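You operate a simulated robot arm through the tools that you are given. There is no shell and no other tool.

You are at the controls of a simulated two-armed robot. One attempt, no reset.

JOB
Pick up the parts carton that says "316" from the top of the island by the mixer with one hand, pass it to the other hand and put it on the top of the blue mat. Set down upright: parts carton.
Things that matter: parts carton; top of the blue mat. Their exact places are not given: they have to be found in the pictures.

It is judged by the outcome, as a careful person would: the job done as asked, and still so three seconds after it is handed in. It fails if anything else is knocked over, pushed out of place, dropped, spilled or broken.

ROBOT AND FRAMES
Two 7-joint arms with three-finger grippers on one trunk, on a base that moves. Base frame: it is fixed to the floor where the robot stands at the start and does not move with it; the origin is under the middle of the robot, x ahead of it, y to its left, z up. Lengths are in m, angles in degrees, forces in N, time in s.
The left shoulder is at the start at [0.03, 0.124, 1.008], the right one opposite. With the tool pointing down near the work surface each hand reaches from about 0.1 to 0.78 m from the robot's upright axis, wherever it stands, measured 20 degrees to its own side. Places, roughly: top of the blue mat (32x24 cm) [-0.78, -0.38, 0.86]. Payload 2.2 kg a hand.
The tool frame of a hand sits at the grasp point between the pads (the TCP): z along the fingers, y along the line on which they close. The tips reach 0.028 m beyond it. The gripper opens to 0.102 m; its body begins 0.071 m behind the TCP.
Orientation is told as [roll, pitch, yaw] about the base's x, y, z axes, in that order, counted from this pose: with the fingers straight down and closing along the base's y, the tool's x points along the base's -x, its y along +y and its z along -z.

CONTROLS
- The arms move only by the tool servo_tool. It takes "left_moves", "right_moves" or both (then of equal length, played together; a hand with none holds still); each is a list that holds one entry, the list of rows, each a list of 7 numbers: the shift along the base's x, y, z in m, then the turn, a rotation vector about the base's x, y, z in degrees, then the finger opening in m, from 0 to 0.102. In form: [[[dx, dy, dz, ax, ay, az, jaw], ...]]. A call has 1 to 20 rows; each row shifts and turns the commanded pose from where the row before left it. A row lasts 0.2 s, in which the tool goes at most 0.05 m and 8.6 degrees; a call with a longer step from one row to the next is refused whole, and so is a gripper value outside its range. A pose out of reach is approached as far as the arm can. The call stops where the force on the tool passes 40 N (or 10 N more than at its start, if that is more) or the arm is blocked; 0.2 s more then pass. The fingers move at their own pace (about 0.1436 m/s each) and stop on an object; they squeeze with about 29 N. The grip force told is the motor's: it shows also when the fingers shut on nothing. Time passes only in rows, and 0.2 s behind the last, so rows that do not move let the fingers close. It gives the time, the measured TCP pose, the force on the tool (base axes), the opening and the grip force at its end, in the units of the frame above (readings bear some noise), with the torque about the TCP (base axes, N m) and any sound that the robot's microphone picked up.
- Cameras (640 x 400 px; columns grow to the right, rows downward): "scene" is now at [-0.0071, -0.0545, 1.7047]; the picture's right is [-0.94, -0.35, 0.00], its down [-0.32, 0.85, -0.41] and it looks along [0.14, -0.38, -0.91] (base axes); focal length 222 px, centre (320, 200). "left" rides on the left gripper at [0.072, 0.038, -0.086] in its tool frame; the picture's right is [-0.46, 0.89, 0.00], its down [-0.60, -0.32, -0.73] and it looks along [-0.65, -0.34, 0.68] (tool axes); focal length 256 px, centre (320, 200). "right" rides on the right gripper at [0.069, 0.044, -0.086] in its tool frame; the picture's right is [-0.53, 0.85, 0.00], its down [-0.58, -0.36, -0.73] and it looks along [-0.62, -0.39, 0.68] (tool axes); focal length 256 px, centre (320, 200).
- camera(camera): a new picture of that camera. No time passes.
- lift_body(by): moves the trunk up (or, below 0, down) by that many m; the arms and the scene camera ride with it, the base frame stays. It gives what a move gives, with no picture.
- base_move(legs): drives the robot by 1 to 6 legs, each [ahead, left, turn to the left] in m, m and degrees, along the robot's own axes; the way and the turn of a leg run together, so that a leg with both is an arc; at most 1.5 m and 180 degrees a leg. The arms and the cameras ride along, it lands a little off, and it stops where it bumps. It gives what a move gives.
- turn_head(pan, tilt): turns the head with the scene camera to pan (to the left, within 143 degrees either way) and tilt (down, from -29 to 69), counted from straight ahead of the robot. It gives what a move gives.
- probe_pixels(camera, pixels): there is no depth. For up to 12 entries [column, row, z] of the newest picture of that camera ("zoom" is the newest enlarged one), the place [x, y] in the base frame at which the ray of that pixel passes the height z, good to about 0.003 m. No time passes.
- close_up(camera, box): a new picture of the part [left, top, right, bottom] of that camera's present view, enlarged. No time passes.
- hand_in(): hands the job in; it is judged then, once.

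Open the grippers and draw the arms clear of the work before you hand the job in, unless the task says otherwise.

The tools are called after "Emit:" as a command line: name --argument value ..., lists and objects as JSON in quotes. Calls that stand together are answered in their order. servo_tool: Moves the arms, as the interface text tells. Its arguments: {"type":"object","properties":{"left_moves":{"type":"array","items":{"type":"array","items":{"type":"array","items":{"type":"number"}}}},"right_moves":{"type":"array","items":{"type":"array","items":{"type":"array","items":{"type":"number"}}}}},"required":[]} The other tools are called the same way: lift_body (by) moves the trunk up or down; base_move (legs) drives the base; turn_head (pan, tilt) turns the head that bears the scene camera; camera (camera) takes a picture; probe_pixels (camera, pixels) gives the place at which the rays of pixels pass given heights; close_up (camera, box) takes an enlarged picture of a part of a camera's view; hand_in () hands the job in.

At the start:

```text
time: 0.0
left_tool_pos: [0.4864, -0.0906, 1.1366]
left_tool_rot: [0.1, 0.0, -0.1]
left_force: [-0.5, 1.3, -1.3]
left_torque: [0.0, -0.04, 0.03]
left_finger_gap: 0.1021
left_gripper_force: 0.1
right_tool_pos: [0.2665, -0.4146, 1.1479]
right_tool_rot: [0.0, 0.0, 0.0]
right_force: [-0.5, 0.2, 0.1]
right_torque: [-0.03, -0.01, 0.01]
right_finger_gap: 0.1022
right_gripper_force: 0.0
trunk travel left (down, up): [-0.25, 0.29]
robot x, y, heading: [-0.0018, 0.0038, -0.0]
head pan, tilt (commanded): [-69.2, 65.9]
```

scene: 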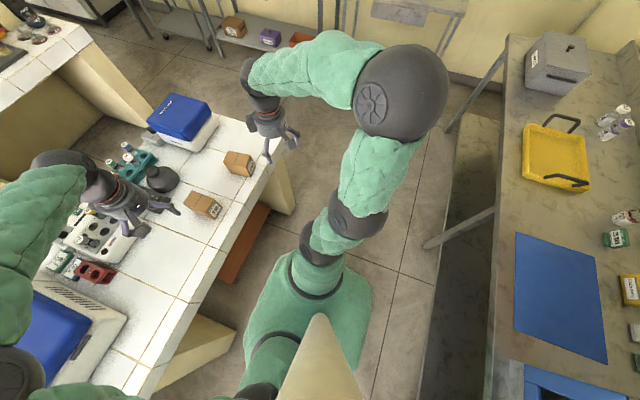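
right: 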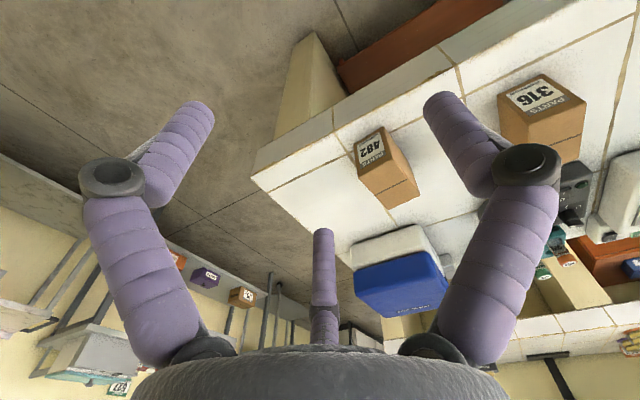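
left: 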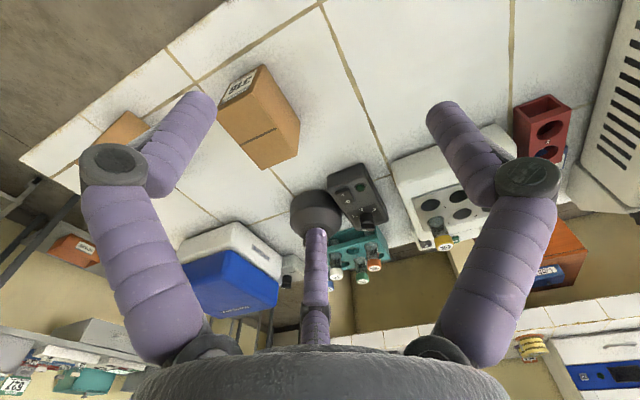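

The right-hand picture shows a carton "316" near (540,115) and another "482" near (383,165); in the scene they look to be near (203,205) and (238,163). I enlarge the scene picture there to tell which is which.

Emit:
close_up --camera "scene" --box '[140, 120, 300, 240]'

Emit:
close_up --camera "right" --box '[340, 60, 640, 240]'

Emit:
close_up --camera "left" --box '[60, 40, 380, 240]'

```text
3.33 times, centred on (220, 180) of scene
```

zoom: 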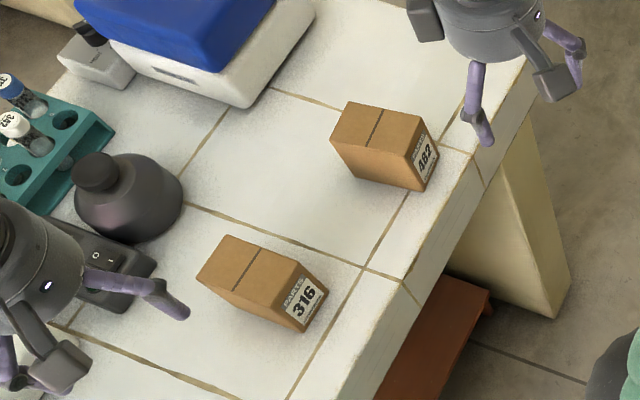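

```text
2.13 times, centred on (490, 150) of right
```

zoom: 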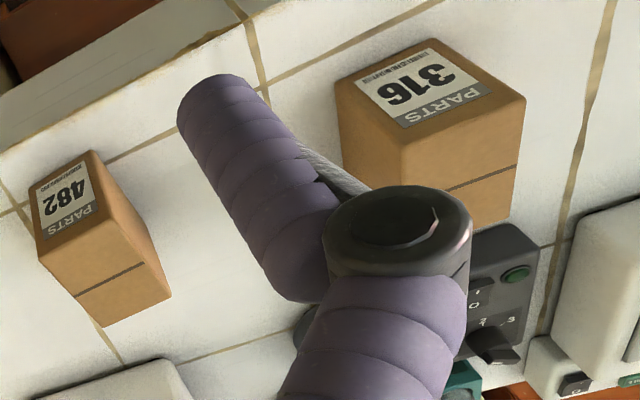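

```text
2.00 times, centred on (220, 140) of left
```

zoom: 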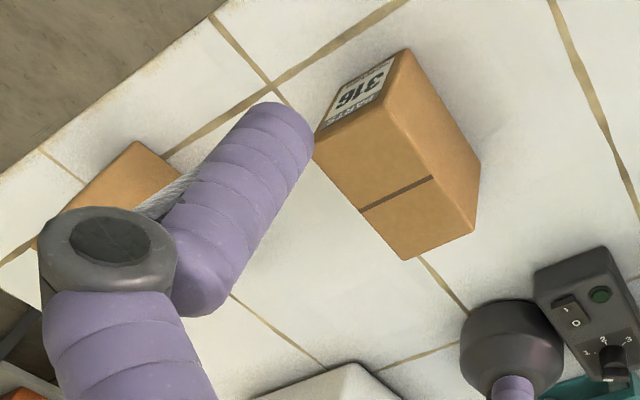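

The label face of "316" is seen on the box at scene (203,205). I enlarge the box more in each view to find its corners.

Emit:
close_up --camera "left" --box '[200, 50, 320, 180]'

Emit:
close_up --camera "right" --box '[480, 50, 600, 180]'

Emit:
close_up --camera "scene" --box '[170, 180, 234, 230]'

```text
3.08 times, centred on (260, 115) of left
```

zoom: 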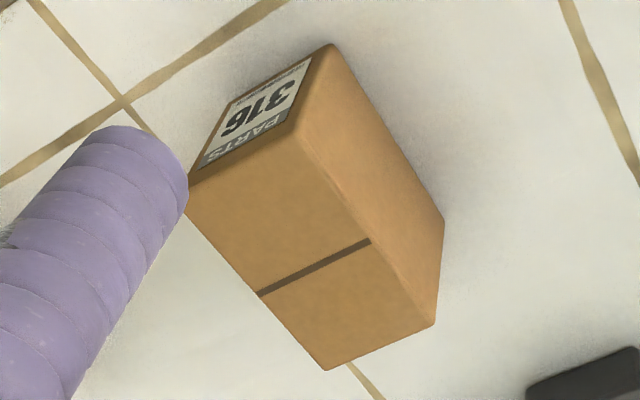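

```text
3.08 times, centred on (540, 115) of right
```

zoom: 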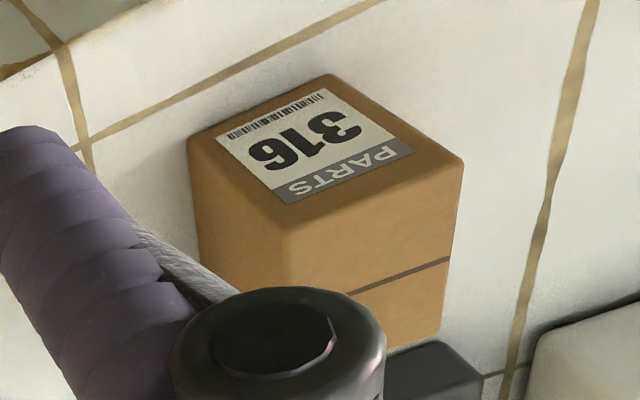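

```text
8.00 times, centred on (202, 205) of scene
```

zoom: 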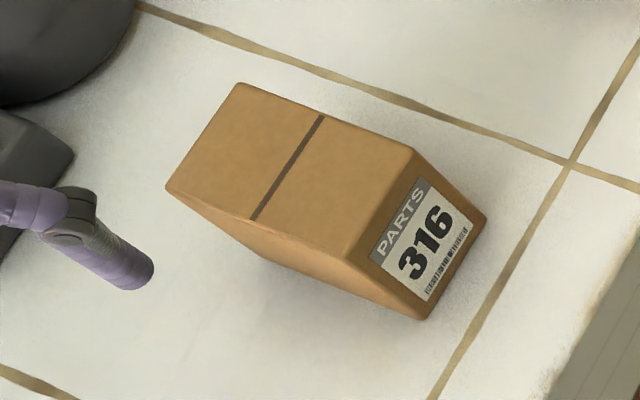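

The newest enlargement shows the top-face corners at about (240,83), (412,150), (345,258), (167,188) and the foot of the label face at (487,218), (425,320). I probe these at two heights, and the same corners in the left picture, to triangulate.

Emit:
probe_pixels --camera "zoom" --pixels '[[240, 83, 0.95], [412, 150, 0.95], [345, 258, 0.95], [167, 188, 0.95], [487, 218, 0.86], [425, 320, 0.86], [240, 83, 1.0], [412, 150, 1.0], [345, 258, 1.0], [167, 188, 1.0], [487, 218, 0.9], [425, 320, 0.9]]'

Emit:
probe_pixels --camera "left" --pixels '[[297.3, 156.2, 0.95], [261.6, 170.2, 0.95], [253.5, 93.9, 0.95], [216.8, 117.3, 0.95], [264.2, 64, 0.86], [300.6, 121.5, 0.86], [297.3, 156.2, 1.0], [261.6, 170.2, 1.0], [253.5, 93.9, 1.0], [216.8, 117.3, 1.0], [264.2, 64, 0.9], [300.6, 121.5, 0.9]]'

```text
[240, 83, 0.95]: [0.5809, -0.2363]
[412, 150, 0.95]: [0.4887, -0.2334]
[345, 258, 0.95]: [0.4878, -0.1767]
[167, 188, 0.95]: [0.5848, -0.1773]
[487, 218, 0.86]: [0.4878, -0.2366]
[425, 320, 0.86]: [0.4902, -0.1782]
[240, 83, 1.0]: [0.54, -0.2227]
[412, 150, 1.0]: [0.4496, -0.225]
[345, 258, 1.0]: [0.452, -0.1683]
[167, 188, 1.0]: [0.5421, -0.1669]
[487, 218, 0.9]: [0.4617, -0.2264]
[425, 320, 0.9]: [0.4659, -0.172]
```

```text
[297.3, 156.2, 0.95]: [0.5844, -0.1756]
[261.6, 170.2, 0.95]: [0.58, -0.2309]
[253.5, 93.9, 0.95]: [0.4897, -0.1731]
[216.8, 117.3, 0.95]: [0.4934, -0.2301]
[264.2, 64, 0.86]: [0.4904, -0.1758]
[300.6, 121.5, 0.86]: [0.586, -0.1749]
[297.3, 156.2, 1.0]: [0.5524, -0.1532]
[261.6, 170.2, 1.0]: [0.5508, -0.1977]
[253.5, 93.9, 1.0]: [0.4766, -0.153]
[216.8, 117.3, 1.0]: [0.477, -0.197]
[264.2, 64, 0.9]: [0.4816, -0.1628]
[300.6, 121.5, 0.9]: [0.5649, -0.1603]
```

Both views agree: carton top at z≈0.95, foot at z≈0.86, x 0.489–0.583, y −0.235…−0.176 (about 95×58×90 mm). Before grasping I need to know how the three fingers close, so I shut the right gripper to 0.058 in free air and look at it.

Emit:
servo_tool --right_moves '[[[0, 0, 0, 0, 0, 0, 0.058], [0, 0, 0, 0, 0, 0, 0.058], [0, 0, 0, 0, 0, 0, 0.058]]]'

Emit:
camera --camera "right"

Emit:
close_up --camera "scene" --box '[220, 70, 320, 170]'

```text
time: 0.8
left_tool_pos: [0.4862, -0.0904, 1.1363]
left_tool_rot: [0.0, -0.1, 0.1]
left_force: [-0.6, 0.4, 0.1]
left_torque: [-0.02, 0.02, -0.03]
left_finger_gap: 0.1018
left_gripper_force: 0.1
right_tool_pos: [0.268, -0.4148, 1.147]
right_tool_rot: [0.0, 0.0, 0.1]
right_force: [0.2, 0.1, 0.1]
right_torque: [-0.03, 0.03, -0.02]
right_finger_gap: 0.0584
right_gripper_force: 0.0
trunk travel left (down, up): [-0.25, 0.29]
robot x, y, heading: [0.0032, 0.0008, 0.3]
head pan, tilt (commanded): [-69.2, 65.9]
```

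```text
taken
```

right: 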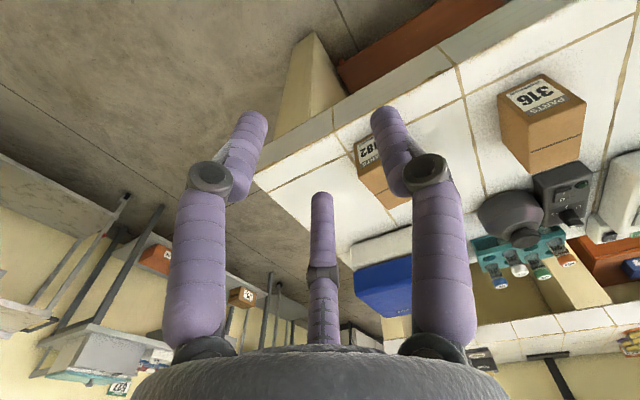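

```text
4.00 times, centred on (270, 120) of scene
```

zoom: 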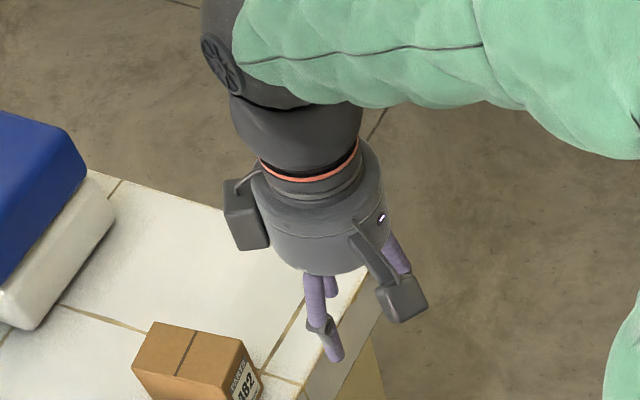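

The fingers are a 120° three-jaw: one finger on the tool's +y side (tip ≈(0,+0.038)) and two at (±0.032,−0.018), closing radially. The best top grasp is the single finger on the carton's far end face and the pair on the long sides, so I turn the right hand to yaw −90 above the carton while the left hand moves out of the way.

Emit:
servo_tool --right_moves '[[[0.0255, 0.019, 0, 0, 0, -8.2, 0.102], [0.0255, 0.019, 0, 0, 0, -8.2, 0.102], [0.0255, 0.019, 0, 0, 0, -8.2, 0.102], [0.0255, 0.019, 0, 0, 0, -8.2, 0.102], [0.0255, 0.019, 0, 0, 0, -8.2, 0.102], [0.0255, 0.019, 0, 0, 0, -8.2, 0.102], [0.0255, 0.019, 0, 0, 0, -8.2, 0.102], [0.0255, 0.019, 0, 0, 0, -8.2, 0.102], [0.0255, 0.019, 0, 0, 0, -8.2, 0.102], [0.0255, 0.019, 0, 0, 0, -8.2, 0.102], [0.0255, 0.019, 0, 0, 0, -8.0, 0.102], [0, 0, 0, 0, 0, 0, 0.102]]]' --left_moves '[[[-0.01, 0.024, 0.004, 0, 0, 0, 0.102], [-0.01, 0.024, 0.004, 0, 0, 0, 0.102], [-0.01, 0.024, 0.004, 0, 0, 0, 0.102], [-0.01, 0.024, 0.004, 0, 0, 0, 0.102], [-0.01, 0.024, 0.004, 0, 0, 0, 0.102], [-0.01, 0.024, 0.004, 0, 0, 0, 0.102], [-0.01, 0.024, 0.004, 0, 0, 0, 0.102], [-0.01, 0.024, 0.004, 0, 0, 0, 0.102], [-0.01, 0.024, 0.004, 0, 0, 0, 0.102], [-0.01, 0.024, 0.004, 0, 0, 0, 0.102], [-0.01, 0.024, 0.004, 0, 0, 0, 0.102], [0, 0, 0, 0, 0, 0, 0.102]]]'

Emit:
camera --camera "scene"

Emit:
camera --camera "right"

```text
time: 3.4
left_tool_pos: [0.375, 0.1738, 1.1791]
left_tool_rot: [0.0, 0.0, 0.0]
left_force: [-0.1, -0.1, 0.5]
left_torque: [0.01, 0.0, 0.0]
left_finger_gap: 0.1018
left_gripper_force: 0.0
right_tool_pos: [0.5484, -0.2057, 1.1465]
right_tool_rot: [-0.1, 0.0, -90.1]
right_force: [-0.2, -0.2, -0.3]
right_torque: [0.0, -0.01, 0.01]
right_finger_gap: 0.1018
right_gripper_force: 0.1
trunk travel left (down, up): [-0.25, 0.29]
robot x, y, heading: [0.0017, 0.0018, -0.0]
head pan, tilt (commanded): [-69.2, 65.9]
```

```text
taken
```

scene: 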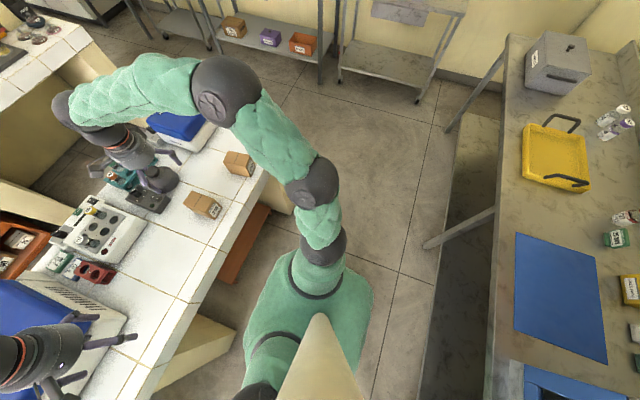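

```text
taken
```

right: 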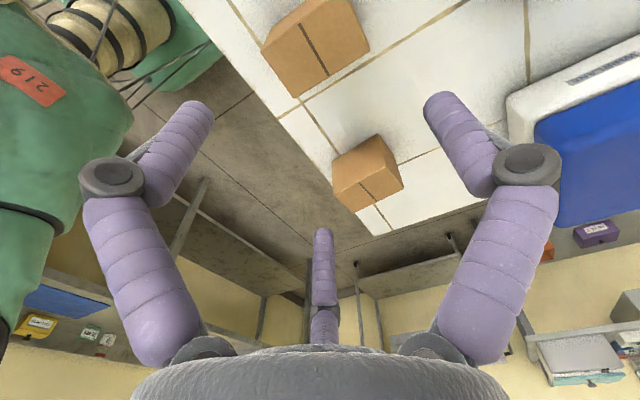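

Yaw −90 is reached cleanly above the carton. I test whether the right wrist can go on to about −180 (which would let the left hand come from the left side at the hand-over).

Emit:
servo_tool --right_moves '[[[0, 0, 0, 0, 0, -8.2, 0.102], [0, 0, 0, 0, 0, -8.2, 0.102], [0, 0, 0, 0, 0, -8.2, 0.102], [0, 0, 0, 0, 0, -8.2, 0.102], [0, 0, 0, 0, 0, -8.2, 0.102], [0, 0, 0, 0, 0, -8.2, 0.102], [0, 0, 0, 0, 0, -8.2, 0.102], [0, 0, 0, 0, 0, -8.2, 0.102], [0, 0, 0, 0, 0, -8.2, 0.102], [0, 0, 0, 0, 0, -8.2, 0.102], [0, 0, 0, 0, 0, -8.0, 0.102], [0, 0, 0, 0, 0, 0, 0.102]]]'

```text
time: 6.0
left_tool_pos: [0.3761, 0.1743, 1.1796]
left_tool_rot: [-0.1, 0.0, 0.0]
left_force: [0.4, -0.8, -0.5]
left_torque: [0.0, 0.01, -0.03]
left_finger_gap: 0.1021
left_gripper_force: 0.0
right_tool_pos: [0.5472, -0.2142, 1.148]
right_tool_rot: [-0.3, -0.1, -169.0]
right_force: [1.1, -0.3, 0.7]
right_torque: [0.0, 0.04, 0.0]
right_finger_gap: 0.102
right_gripper_force: 0.1
right hand out of reach, approached as far as the arm can: row 10, 11
trunk travel left (down, up): [-0.25, 0.29]
robot x, y, heading: [-0.0051, 0.0019, -0.1]
head pan, tilt (commanded): [-69.2, 65.9]
```

The right wrist reaches −169°, so −135 (or anything between) is fine for the hand-over. I bring it back to −90 and at the same time test the left hand's needed pose: fingers pointing forward, tilted 20° down, single finger on top.

Emit:
servo_tool --right_moves '[[[0, 0, 0, 0, 0, 6.08, 0.102], [0, 0, 0, 0, 0, 6.08, 0.102], [0, 0, 0, 0, 0, 6.08, 0.102], [0, 0, 0, 0, 0, 6.08, 0.102], [0, 0, 0, 0, 0, 6.08, 0.102], [0, 0, 0, 0, 0, 6.08, 0.102], [0, 0, 0, 0, 0, 6.08, 0.102], [0, 0, 0, 0, 0, 6.08, 0.102], [0, 0, 0, 0, 0, 6.08, 0.102], [0, 0, 0, 0, 0, 6.08, 0.102], [0, 0, 0, 0, 0, 6.08, 0.102], [0, 0, 0, 0, 0, 6.08, 0.102], [0, 0, 0, 0, 0, 6.08, 0.102], [0, 0, 0, 0, 0, 0, 0.102]]]' --left_moves '[[[0.006, 0.003, 0.003, 4.18, -4.18, -5.97, 0.102], [0.006, 0.003, 0.003, 4.18, -4.18, -5.97, 0.102], [0.006, 0.003, 0.003, 4.18, -4.18, -5.97, 0.102], [0.006, 0.003, 0.003, 4.18, -4.18, -5.97, 0.102], [0.006, 0.003, 0.003, 4.18, -4.18, -5.97, 0.102], [0.006, 0.003, 0.003, 4.18, -4.18, -5.97, 0.102], [0.006, 0.003, 0.003, 4.18, -4.18, -5.97, 0.102], [0.006, 0.003, 0.003, 4.18, -4.18, -5.97, 0.102], [0.006, 0.003, 0.003, 4.18, -4.18, -5.97, 0.102], [0.006, 0.003, 0.003, 4.18, -4.18, -5.97, 0.102], [0.006, 0.003, 0.003, 4.18, -4.18, -5.97, 0.102], [0.006, 0.003, 0.003, 4.18, -4.18, -5.97, 0.102], [0.006, 0.003, 0.003, 4.18, -4.18, -5.97, 0.102], [0, 0, 0, 0, 0, 0, 0.102]]]'

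Emit:
camera --camera "left"

Emit:
camera --camera "right"

```text
time: 9.0
left_tool_pos: [0.4545, 0.2131, 1.2196]
left_tool_rot: [70.0, 0.0, -90.1]
left_force: [0.6, 0.1, -0.7]
left_torque: [-0.01, 0.02, -0.01]
left_finger_gap: 0.1021
left_gripper_force: 0.1
right_tool_pos: [0.5497, -0.2125, 1.1473]
right_tool_rot: [-0.3, -0.1, -89.7]
right_force: [0.5, -0.9, -0.4]
right_torque: [-0.06, 0.0, 0.02]
right_finger_gap: 0.1019
right_gripper_force: 0.1
trunk travel left (down, up): [-0.25, 0.29]
robot x, y, heading: [-0.0003, 0.0003, 0.1]
head pan, tilt (commanded): [-69.2, 65.9]
```

```text
taken
```

left: 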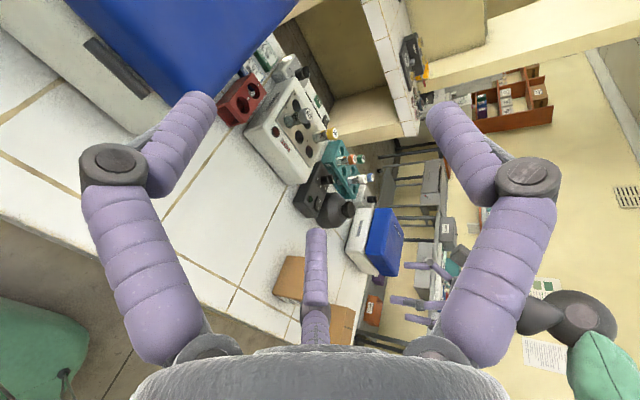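

```text
taken
```

right: 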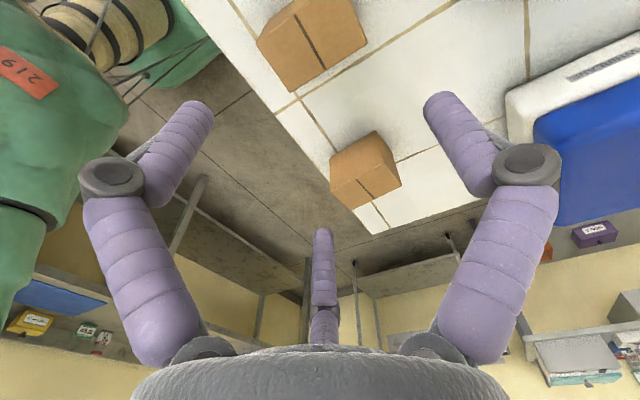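

The left pose is reached exactly (rot [70,0,−90]). The right hand is back over the carton at (0.550,−0.213); I enlarge its view of the carton at about (310,45) to check its place before going down.

Emit:
close_up --camera "right" --box '[230, 0, 400, 106]'

```text
3.76 times, centred on (315, 53) of right
```

zoom: 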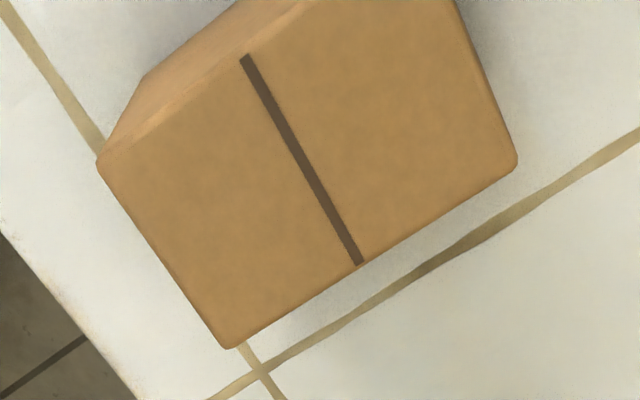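

The top face's near corners show at (98,160), (232,347), (517,165), with the seam from (243,58) to (360,263). I probe them at z=0.95, plus the tile edge at (140,395) on z=0.86.

Emit:
probe_pixels --camera "zoom" --pixels '[[98, 160, 0.95], [232, 347, 0.95], [517, 165, 0.95], [243, 58, 0.95], [360, 263, 0.95], [140, 395, 0.86], [3, 232, 0.86]]'

```text
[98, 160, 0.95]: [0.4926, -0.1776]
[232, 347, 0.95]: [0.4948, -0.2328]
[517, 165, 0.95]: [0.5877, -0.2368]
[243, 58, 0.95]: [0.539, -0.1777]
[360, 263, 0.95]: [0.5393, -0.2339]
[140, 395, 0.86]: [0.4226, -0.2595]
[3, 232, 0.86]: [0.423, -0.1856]
```

Agreed carton: x 0.492–0.586, y −0.235…−0.177, top 0.95; island edge x≈0.423. I centre the right TCP at (0.551,−0.206) and go down to just above the top.

Emit:
servo_tool --right_moves '[[[0.0013, 0.0065, 0, 0, 0, 0, 0.102], [0, 0, -0.03, 0, 0, 0, 0.102], [0, 0, -0.03, 0, 0, 0, 0.102], [0, 0, -0.03, 0, 0, 0, 0.102], [0, 0, -0.03, 0, 0, 0, 0.102], [0, 0, -0.02, 0, 0, 0, 0.102], [0, 0, 0, 0, 0, 0, 0.102]]]'

Emit:
camera --camera "right"

Emit:
close_up --camera "scene" --box '[110, 120, 270, 240]'

```text
time: 10.6
left_tool_pos: [0.4542, 0.213, 1.2207]
left_tool_rot: [69.9, -0.1, -90.0]
left_force: [-0.4, 0.2, -0.5]
left_torque: [0.0, 0.02, 0.01]
left_finger_gap: 0.102
left_gripper_force: 0.2
right_tool_pos: [0.5486, -0.2076, 1.0069]
right_tool_rot: [-0.2, 0.0, -89.9]
right_force: [0.5, -0.9, 0.2]
right_torque: [0.0, 0.01, 0.03]
right_finger_gap: 0.1022
right_gripper_force: 0.0
trunk travel left (down, up): [-0.25, 0.29]
robot x, y, heading: [-0.0019, 0.0015, 0.1]
head pan, tilt (commanded): [-69.2, 65.9]
```

```text
taken
```

right: 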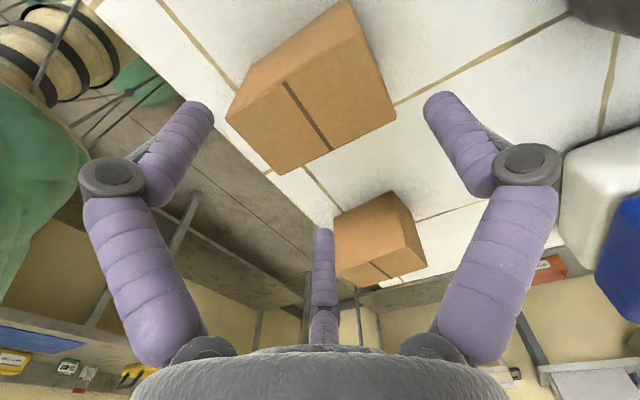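

```text
3.33 times, centred on (190, 180) of scene
```

zoom: 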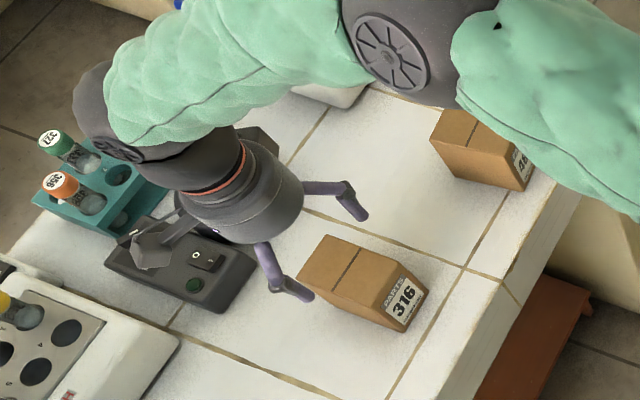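

The two pair fingers straddle the carton well. Before going lower I check where the mixer's nearest parts are (panel corner near (255,265) and its far edge in this enlargement) relative to the single finger that will go down at x≈0.61.

Emit:
probe_pixels --camera "zoom" --pixels '[[258, 262, 0.86], [258, 262, 0.91], [190, 312, 0.86], [190, 312, 0.91], [303, 262, 0.95], [425, 290, 0.95], [275, 150, 0.9]]'

Emit:
close_up --camera "left" --box '[240, 130, 420, 330]'

```text
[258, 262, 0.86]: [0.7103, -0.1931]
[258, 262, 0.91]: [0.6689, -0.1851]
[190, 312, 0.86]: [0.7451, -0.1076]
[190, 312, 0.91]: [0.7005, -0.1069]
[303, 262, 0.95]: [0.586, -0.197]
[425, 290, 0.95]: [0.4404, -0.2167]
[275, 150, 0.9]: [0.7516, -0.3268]
```

```text
2.00 times, centred on (330, 230) of left
```

zoom: 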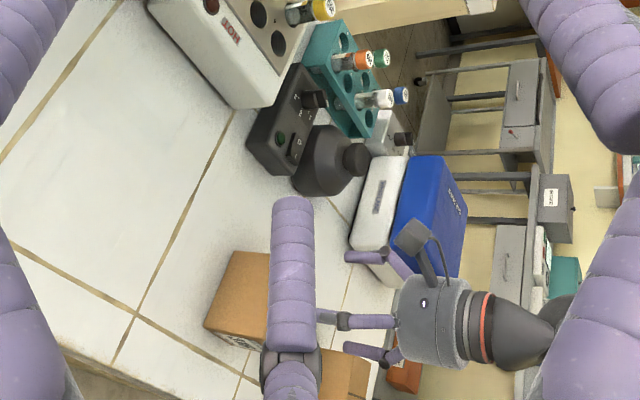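

The mixer's nearest part is at x≈0.67 or beyond, clear of the single finger (outer edge ≈0.62). I lower the right hand to z≈0.942 with the fingers open.

Emit:
servo_tool --right_moves '[[[0.001, 0.001, -0.015, 0, 0, 0, 0.102], [0, 0, -0.015, 0, 0, 0, 0.102], [0, 0, -0.015, 0, 0, 0, 0.102], [0, 0, -0.01, 0, 0, 0, 0.102], [0, 0, -0.01, 0, 0, 0, 0.102], [0, 0, 0, 0, 0, 0, 0.102]]]'

Emit:
camera --camera "right"

Emit:
close_up --camera "scene" --box '[150, 160, 246, 232]'

Emit:
close_up --camera "left" --box '[270, 220, 380, 330]'

```text
time: 12.0
left_tool_pos: [0.453, 0.213, 1.2196]
left_tool_rot: [70.0, 0.1, -90.0]
left_force: [-0.4, 0.0, 0.1]
left_torque: [0.04, 0.0, -0.03]
left_finger_gap: 0.1019
left_gripper_force: 0.0
right_tool_pos: [0.5507, -0.2062, 0.9417]
right_tool_rot: [-0.2, -0.1, -89.8]
right_force: [0.8, -0.3, 0.0]
right_torque: [-0.02, -0.02, 0.02]
right_finger_gap: 0.102
right_gripper_force: 0.1
trunk travel left (down, up): [-0.25, 0.29]
robot x, y, heading: [0.0011, 0.0003, 0.1]
head pan, tilt (commanded): [-69.2, 65.9]
```

```text
taken
```

right: 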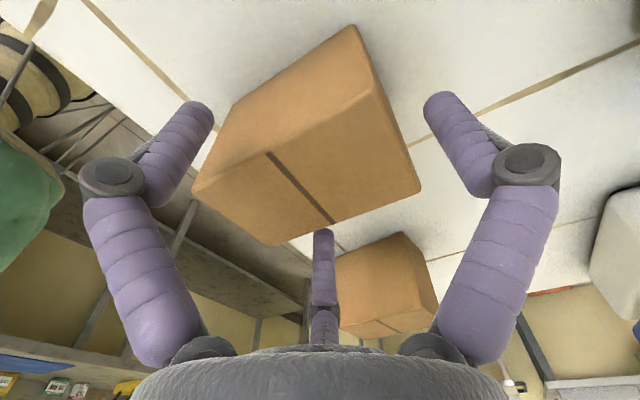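

```text
5.56 times, centred on (198, 196) of scene
```

zoom: 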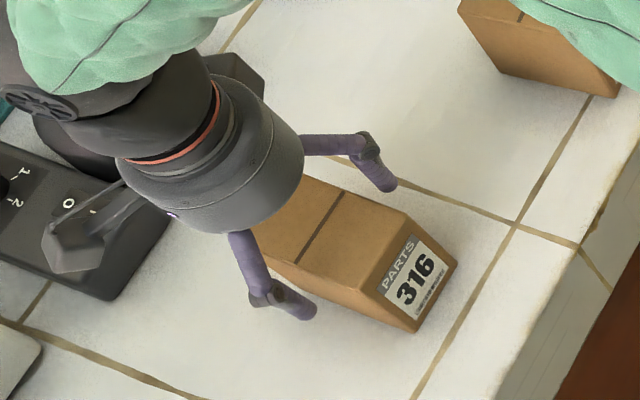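

```text
3.64 times, centred on (325, 275) of left
```

zoom: 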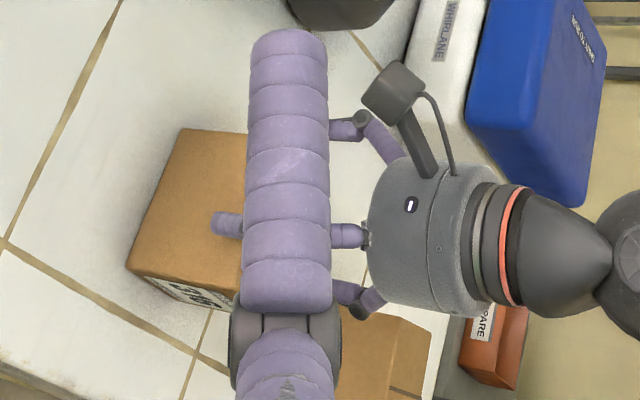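

The fingers straddle the carton evenly: pair beside the long sides, single beyond the far end. I close the right gripper fully, letting the fingers stop on the carton.

Emit:
servo_tool --right_moves '[[[0, 0, 0, 0, 0, 0, 0.085], [0, 0, 0, 0, 0, 0, 0.075], [0, 0, 0, 0, 0, 0, 0.065], [0, 0, 0, 0, 0, 0, 0.05], [0, 0, 0, 0, 0, 0, 0.03], [0, 0, 0, 0, 0, 0, 0.03], [0, 0, 0, 0, 0, 0, 0.03]]]'

Emit:
camera --camera "right"

Emit:
close_up --camera "scene" --box '[150, 160, 246, 232]'

Emit:
close_up --camera "left" --box '[270, 220, 380, 330]'

```text
time: 13.6
left_tool_pos: [0.4543, 0.2129, 1.2196]
left_tool_rot: [70.0, 0.0, -90.0]
left_force: [1.2, -0.3, -0.3]
left_torque: [0.03, 0.0, 0.03]
left_finger_gap: 0.1019
left_gripper_force: 0.0
right_tool_pos: [0.552, -0.2057, 0.9432]
right_tool_rot: [-0.1, 0.1, -89.8]
right_force: [4.0, -2.6, 7.2]
right_torque: [-0.08, -0.11, 0.01]
right_finger_gap: 0.0729
right_gripper_force: 28.8
trunk travel left (down, up): [-0.25, 0.29]
robot x, y, heading: [0.0016, -0.0001, -0.1]
head pan, tilt (commanded): [-69.2, 65.9]
```

```text
taken
```

right: 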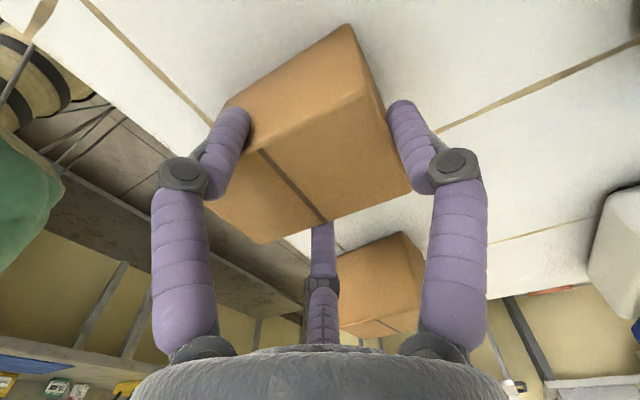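

```text
5.56 times, centred on (198, 196) of scene
```

zoom: 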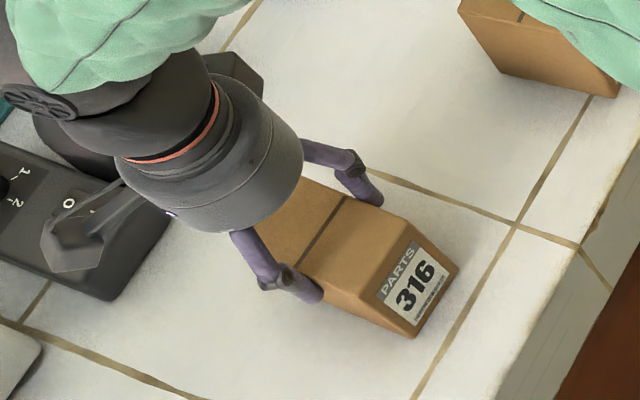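

```text
3.64 times, centred on (325, 275) of left
```

zoom: 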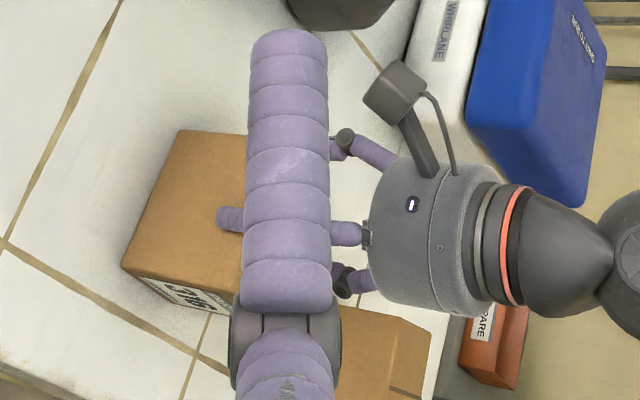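

Gap stopped at 0.073 with 28.8 N: the carton is gripped with the pair on its sides. I lift it straight up by about 10 cm and check.

Emit:
servo_tool --right_moves '[[[0, 0, 0.01, 0, 0, 0, 0.03], [0, 0, 0.015, 0, 0, 0, 0.03], [0, 0, 0.02, 0, 0, 0, 0.03], [0, 0, 0.02, 0, 0, 0, 0.03], [0, 0, 0.02, 0, 0, 0, 0.03], [0, 0, 0.015, 0, 0, 0, 0.03]]]'

Emit:
camera --camera "right"

Emit:
camera --camera "left"

Emit:
camera --camera "scene"

```text
time: 15.0
left_tool_pos: [0.4527, 0.2119, 1.2198]
left_tool_rot: [70.0, -0.1, -90.1]
left_force: [0.6, 0.4, 0.0]
left_torque: [0.0, -0.02, -0.02]
left_finger_gap: 0.1019
left_gripper_force: 0.1
right_tool_pos: [0.5519, -0.2062, 1.0409]
right_tool_rot: [-0.3, 0.0, -89.8]
right_force: [-0.8, 0.7, -2.8]
right_torque: [0.0, -0.05, -0.01]
right_finger_gap: 0.0728
right_gripper_force: 28.5
trunk travel left (down, up): [-0.25, 0.29]
robot x, y, heading: [-0.0019, 0.001, 0.1]
head pan, tilt (commanded): [-69.2, 65.9]
```

```text
taken
```

right: 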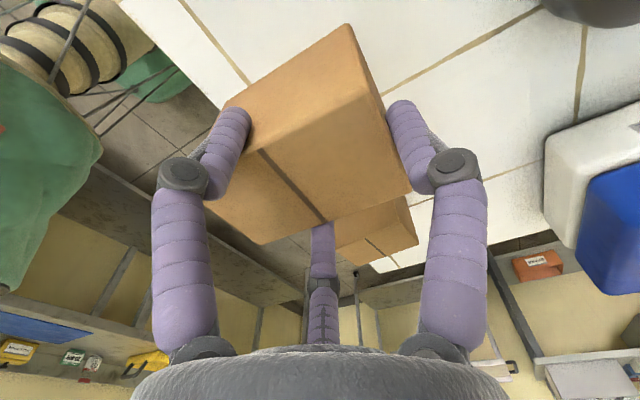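

```text
taken
```

left: 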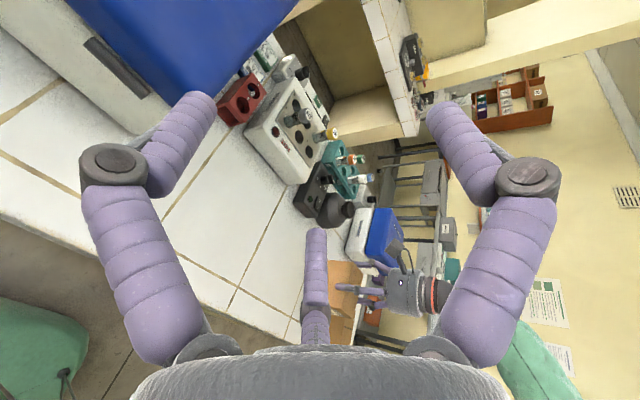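

```text
taken
```

scene: 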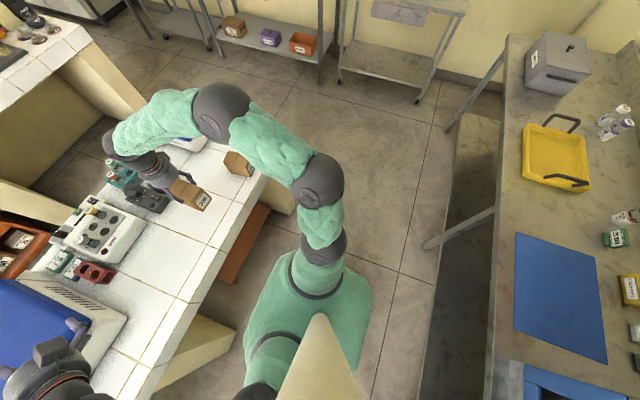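

The carton is held firmly (0.0728 m, 28.5 N) and lifted clear. Before planning the hand-over and set-down I look closely at the mat and the bench edge at the right of the scene picture.

Emit:
close_up --camera "scene" --box '[460, 200, 640, 400]'

Emit:
probe_pixels --camera "scene" --pixels '[[515, 233, 0.86], [593, 250, 0.86], [607, 363, 0.86], [514, 325, 0.86], [497, 300, 0.86], [490, 380, 0.86], [505, 50, 0.86], [500, 150, 0.86]]'

```text
2.00 times, centred on (550, 300) of scene
```

zoom: 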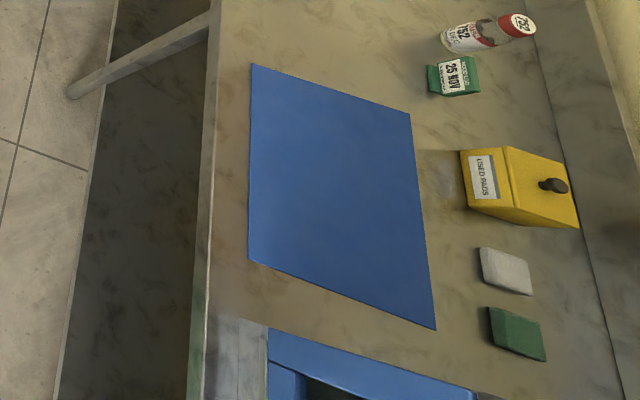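

```text
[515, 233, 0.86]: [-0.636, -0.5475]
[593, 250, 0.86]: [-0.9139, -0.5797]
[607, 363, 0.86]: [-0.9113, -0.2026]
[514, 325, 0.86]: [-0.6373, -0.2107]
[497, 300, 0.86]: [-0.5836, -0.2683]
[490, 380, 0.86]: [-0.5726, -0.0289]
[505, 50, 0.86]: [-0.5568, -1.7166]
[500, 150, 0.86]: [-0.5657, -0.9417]
```

Mat found at about x −0.64…−0.91, y −0.55…−0.21, bench edge x≈−0.58. Now the hand-over: I bring the carton with the right hand up in front of the robot to about (0.55,−0.05,1.20), turned to yaw −120, so its label end faces back-left toward the left hand.

Emit:
servo_tool --right_moves '[[[0, 0.005, 0.02, 0, 0, -3, 0.03], [0, 0.015, 0.02, 0, 0, -3, 0.03], [0, 0.02, 0.02, 0, 0, -4, 0.03], [0, 0.025, 0.02, 0, 0, -4, 0.03], [0, 0.025, 0.02, 0, 0, -4, 0.03], [0, 0.025, 0.02, 0, 0, -4, 0.03], [0, 0.02, 0.02, 0, 0, -4, 0.03], [-0.002, 0.015, 0.015, 0, 0, -2, 0.03], [0, 0.006, 0.005, 0, 0, -2.2, 0.03], [0, 0, 0, 0, 0, 0, 0.03]]]'

Emit:
camera --camera "left"

Emit:
camera --camera "right"

Emit:
camera --camera "scene"

```text
time: 17.2
left_tool_pos: [0.4539, 0.2123, 1.2195]
left_tool_rot: [70.0, -0.1, -90.0]
left_force: [-0.5, 0.0, 0.1]
left_torque: [-0.04, 0.01, -0.01]
left_finger_gap: 0.102
left_gripper_force: 0.1
right_tool_pos: [0.5463, -0.05, 1.2026]
right_tool_rot: [-0.3, 0.0, -120.0]
right_force: [0.3, -0.1, -2.1]
right_torque: [-0.02, -0.04, 0.0]
right_finger_gap: 0.073
right_gripper_force: 29.1
trunk travel left (down, up): [-0.25, 0.29]
robot x, y, heading: [-0.0002, 0.0007, -0.0]
head pan, tilt (commanded): [-69.2, 65.9]
```

```text
taken
```

left: 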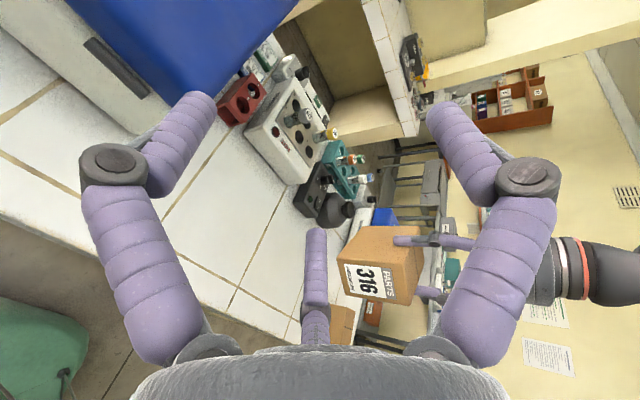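

```text
taken
```

right: 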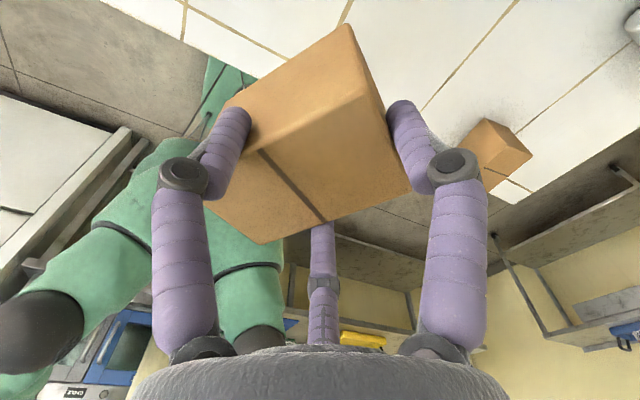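

```text
taken
```

scene: 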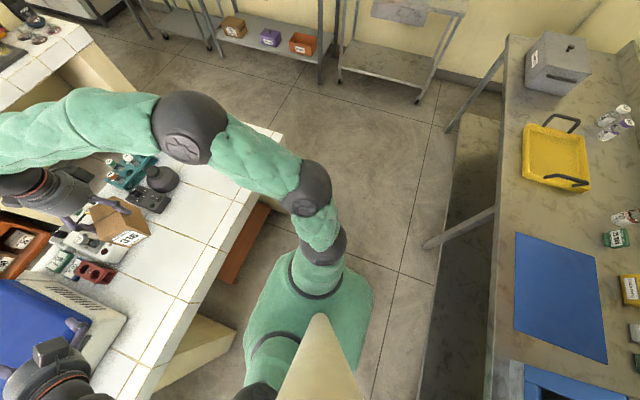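

The carton sits square in the right hand, top at z≈1.211, label end facing back-left. I turn the head to watch the hand-over and bring the left hand to a staging pose 11 cm behind the label end (yaw −120, tilt 12° down).

Emit:
turn_head --pan 0 --tilt 48

Emit:
servo_tool --left_moves '[[[-0.0135, 0, -0.0046, 0, 0, -5, 0.102], [-0.0135, 0, -0.0046, 0, 0, -5, 0.102], [-0.0135, -0.0297, -0.0046, 0, 0, -5, 0.102], [-0.0135, -0.0297, -0.0046, 0, 0, -5, 0.102], [0, -0.0297, -0.0046, 0, 0, -5, 0.102], [0, -0.0297, -0.0046, 0, 0, -5, 0.102], [0, -0.0297, -0.0046, -2, -3.465, 0, 0.102], [0, -0.0297, -0.0043, -2, -3.465, 0, 0.102], [0, 0, 0, 0, 0, 0, 0.102]]]'

Emit:
camera --camera "scene"

Emit:
camera --camera "left"

Emit:
camera --camera "right"

```text
time: 18.6
left_tool_pos: [0.4535, 0.2125, 1.2194]
left_tool_rot: [70.1, 0.0, -90.0]
left_force: [-0.5, 0.1, 0.1]
left_torque: [-0.01, 0.0, -0.01]
left_finger_gap: 0.102
left_gripper_force: 0.0
right_tool_pos: [0.5479, -0.0502, 1.2013]
right_tool_rot: [-0.3, 0.0, -119.9]
right_force: [0.2, -1.2, -2.3]
right_torque: [0.0, -0.01, -0.01]
right_finger_gap: 0.0731
right_gripper_force: 28.7
trunk travel left (down, up): [-0.25, 0.29]
robot x, y, heading: [0.0002, 0.0024, 0.1]
head pan, tilt (commanded): [0.0, 48.0]
```

```text
time: 20.6
left_tool_pos: [0.4033, 0.0321, 1.1818]
left_tool_rot: [77.9, -0.1, -120.0]
left_force: [0.6, -0.4, 0.1]
left_torque: [-0.02, 0.05, -0.03]
left_finger_gap: 0.102
left_gripper_force: 0.1
left hand out of reach, approached as far as the arm can: row 2
right_tool_pos: [0.5476, -0.0502, 1.2031]
right_tool_rot: [-0.2, 0.0, -120.0]
right_force: [0.2, -0.1, -2.7]
right_torque: [-0.04, -0.02, 0.0]
right_finger_gap: 0.0729
right_gripper_force: 28.5
trunk travel left (down, up): [-0.25, 0.29]
robot x, y, heading: [0.0002, -0.0041, -0.1]
head pan, tilt (commanded): [0.0, 48.0]
```

```text
taken
```

scene: 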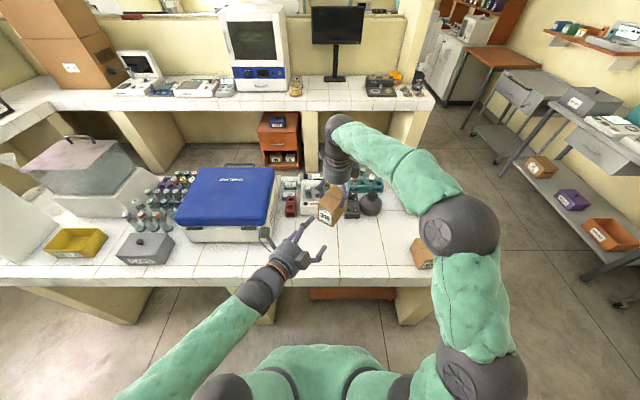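

```text
taken
```

left: 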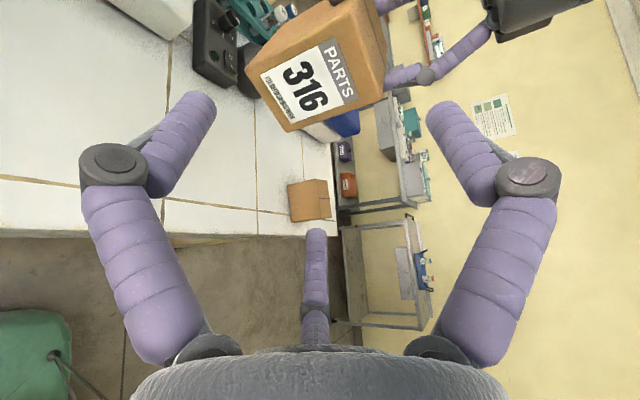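

```text
taken
```

right: 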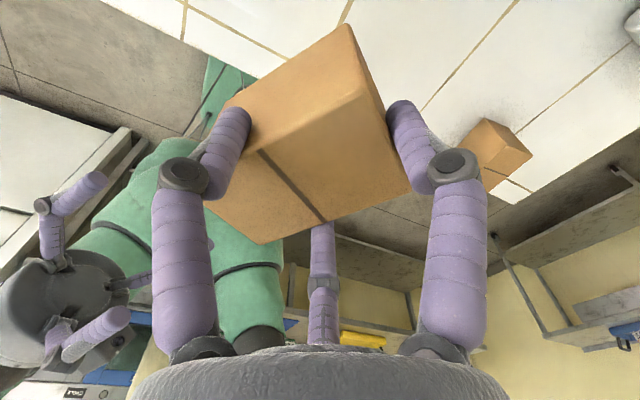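

The left hand is at its staging pose (0.403,0.032,1.182), pointing at the label end. I enlarge the scene picture at (320,215) and the left picture to check the alignment.

Emit:
close_up --camera "scene" --box '[250, 150, 400, 300]'

Emit:
close_up --camera "left" --box '[200, 0, 440, 150]'

```text
2.67 times, centred on (325, 225) of scene
```

zoom: 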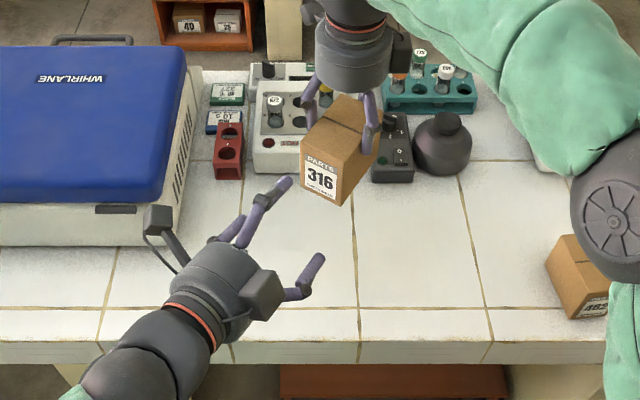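

```text
2.67 times, centred on (320, 75) of left
```

zoom: 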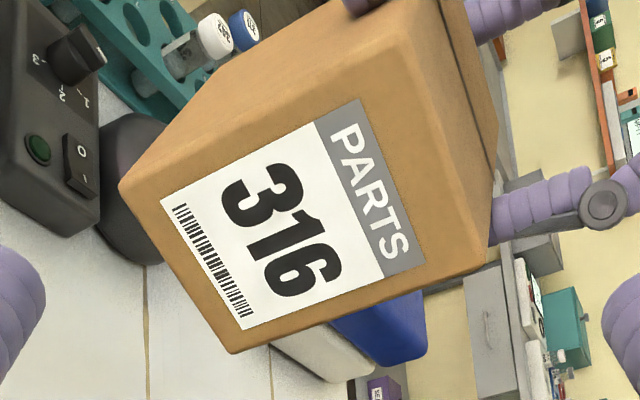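

I probe the label face's corners in this enlargement: bottom corners (120,185), (235,353) at z=1.121 and top corners (487,262), (397,22) at z=1.211.

Emit:
probe_pixels --camera "zoom" --pixels '[[120, 185, 1.121], [235, 353, 1.121], [487, 262, 1.211], [397, 22, 1.211], [120, 185, 1.117], [235, 353, 1.117], [487, 262, 1.207], [397, 22, 1.207]]'

```text
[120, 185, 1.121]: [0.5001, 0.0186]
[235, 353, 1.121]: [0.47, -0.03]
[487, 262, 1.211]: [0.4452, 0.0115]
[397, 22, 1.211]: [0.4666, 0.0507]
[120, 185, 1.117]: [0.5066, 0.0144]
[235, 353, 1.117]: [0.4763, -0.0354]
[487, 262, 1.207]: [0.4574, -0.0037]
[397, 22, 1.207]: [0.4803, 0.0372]
```

The left camera's flat rays suggest the carton top is nearer z≈1.198 (lower than I took it). I triangulate with a tight scene enlargement of the carton, whose rays cross those steeply.

Emit:
close_up --camera "scene" --box '[305, 180, 353, 230]'

```text
8.00 times, centred on (329, 205) of scene
```

zoom: 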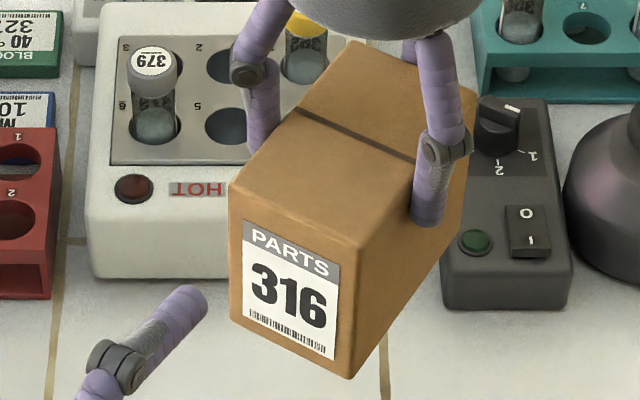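

Face corners in this view: top (230,185), (358,242); bottom (230,316), (349,379). I probe them at candidate heights.

Emit:
probe_pixels --camera "zoom" --pixels '[[230, 185, 1.211], [358, 242, 1.211], [230, 316, 1.121], [349, 379, 1.121], [230, 185, 1.196], [358, 242, 1.196], [230, 316, 1.106], [349, 379, 1.106], [352, 42, 1.211], [352, 42, 1.196]]'

```text
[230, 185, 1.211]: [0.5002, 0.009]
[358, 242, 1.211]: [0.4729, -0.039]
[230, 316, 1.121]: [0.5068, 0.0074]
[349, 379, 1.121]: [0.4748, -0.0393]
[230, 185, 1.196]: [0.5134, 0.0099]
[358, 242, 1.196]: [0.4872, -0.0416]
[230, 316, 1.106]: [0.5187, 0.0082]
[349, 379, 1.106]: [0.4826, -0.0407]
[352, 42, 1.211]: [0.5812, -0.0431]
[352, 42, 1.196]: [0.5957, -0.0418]
```

Triangulated: carton top z≈1.1975, bottom ≈1.112 (height ≈86 mm), label-end centre ≈(0.497,−0.018), axis ≈−30°. The right hand's finger tips end 23 mm below the top, leaving room beneath for the left pair. I advance the left hand half way (to 3 cm short of the end), at z≈1.1735.

Emit:
servo_tool --left_moves '[[[0.0169, -0.0088, -0.0083, 0, 0, 0, 0.102], [0.0169, -0.0088, 0, 0, 0, 0, 0.102], [0.0169, -0.0087, 0, 0, 0, 0, 0.102], [0.0169, -0.0087, 0, 0, 0, 0, 0.102], [0, 0, 0, 0, 0, 0, 0.102]]]'

Emit:
camera --camera "left"

Emit:
close_up --camera "scene" --box '[280, 170, 370, 260]'

Emit:
camera --camera "right"

```text
time: 21.8
left_tool_pos: [0.4692, -0.0017, 1.1748]
left_tool_rot: [78.1, -0.1, -120.0]
left_force: [-0.6, 0.0, 0.6]
left_torque: [-0.01, 0.03, 0.0]
left_finger_gap: 0.1019
left_gripper_force: 0.1
right_tool_pos: [0.547, -0.0499, 1.2016]
right_tool_rot: [-0.2, 0.0, -120.1]
right_force: [-0.3, 0.0, -1.4]
right_torque: [-0.04, -0.02, 0.04]
right_finger_gap: 0.0727
right_gripper_force: 29.3
trunk travel left (down, up): [-0.25, 0.29]
robot x, y, heading: [0.0051, -0.0005, -0.2]
head pan, tilt (commanded): [0.0, 48.0]
```

```text
taken
```

left: 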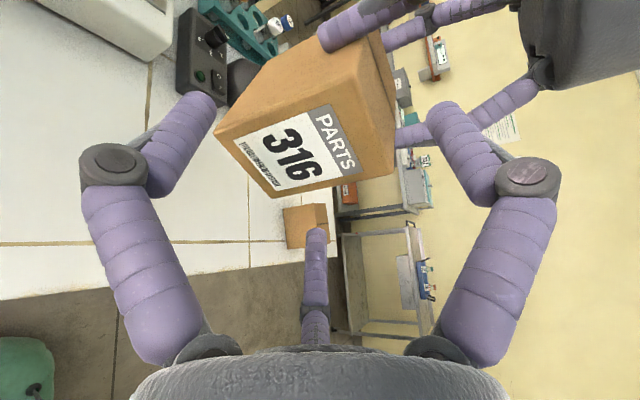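

```text
4.44 times, centred on (325, 215) of scene
```

zoom: 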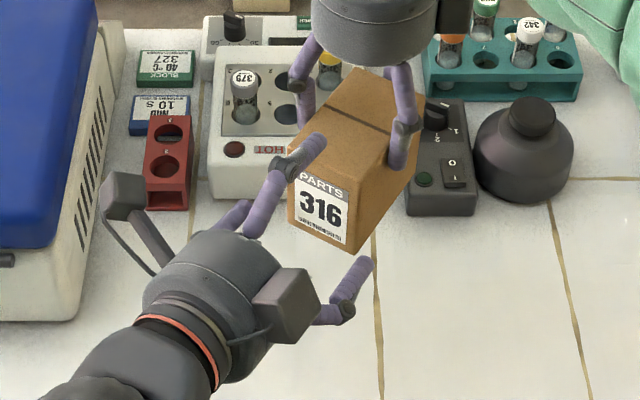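

```text
taken
```

right: 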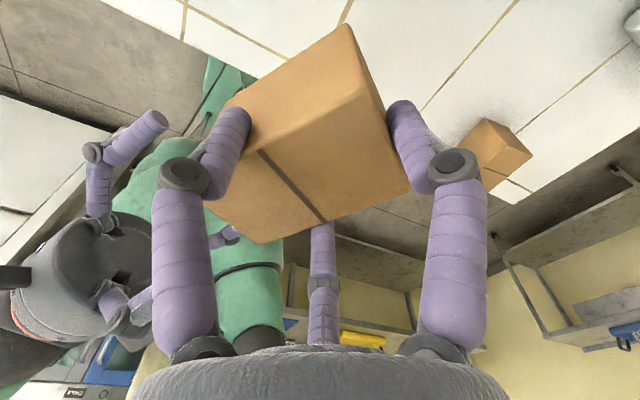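

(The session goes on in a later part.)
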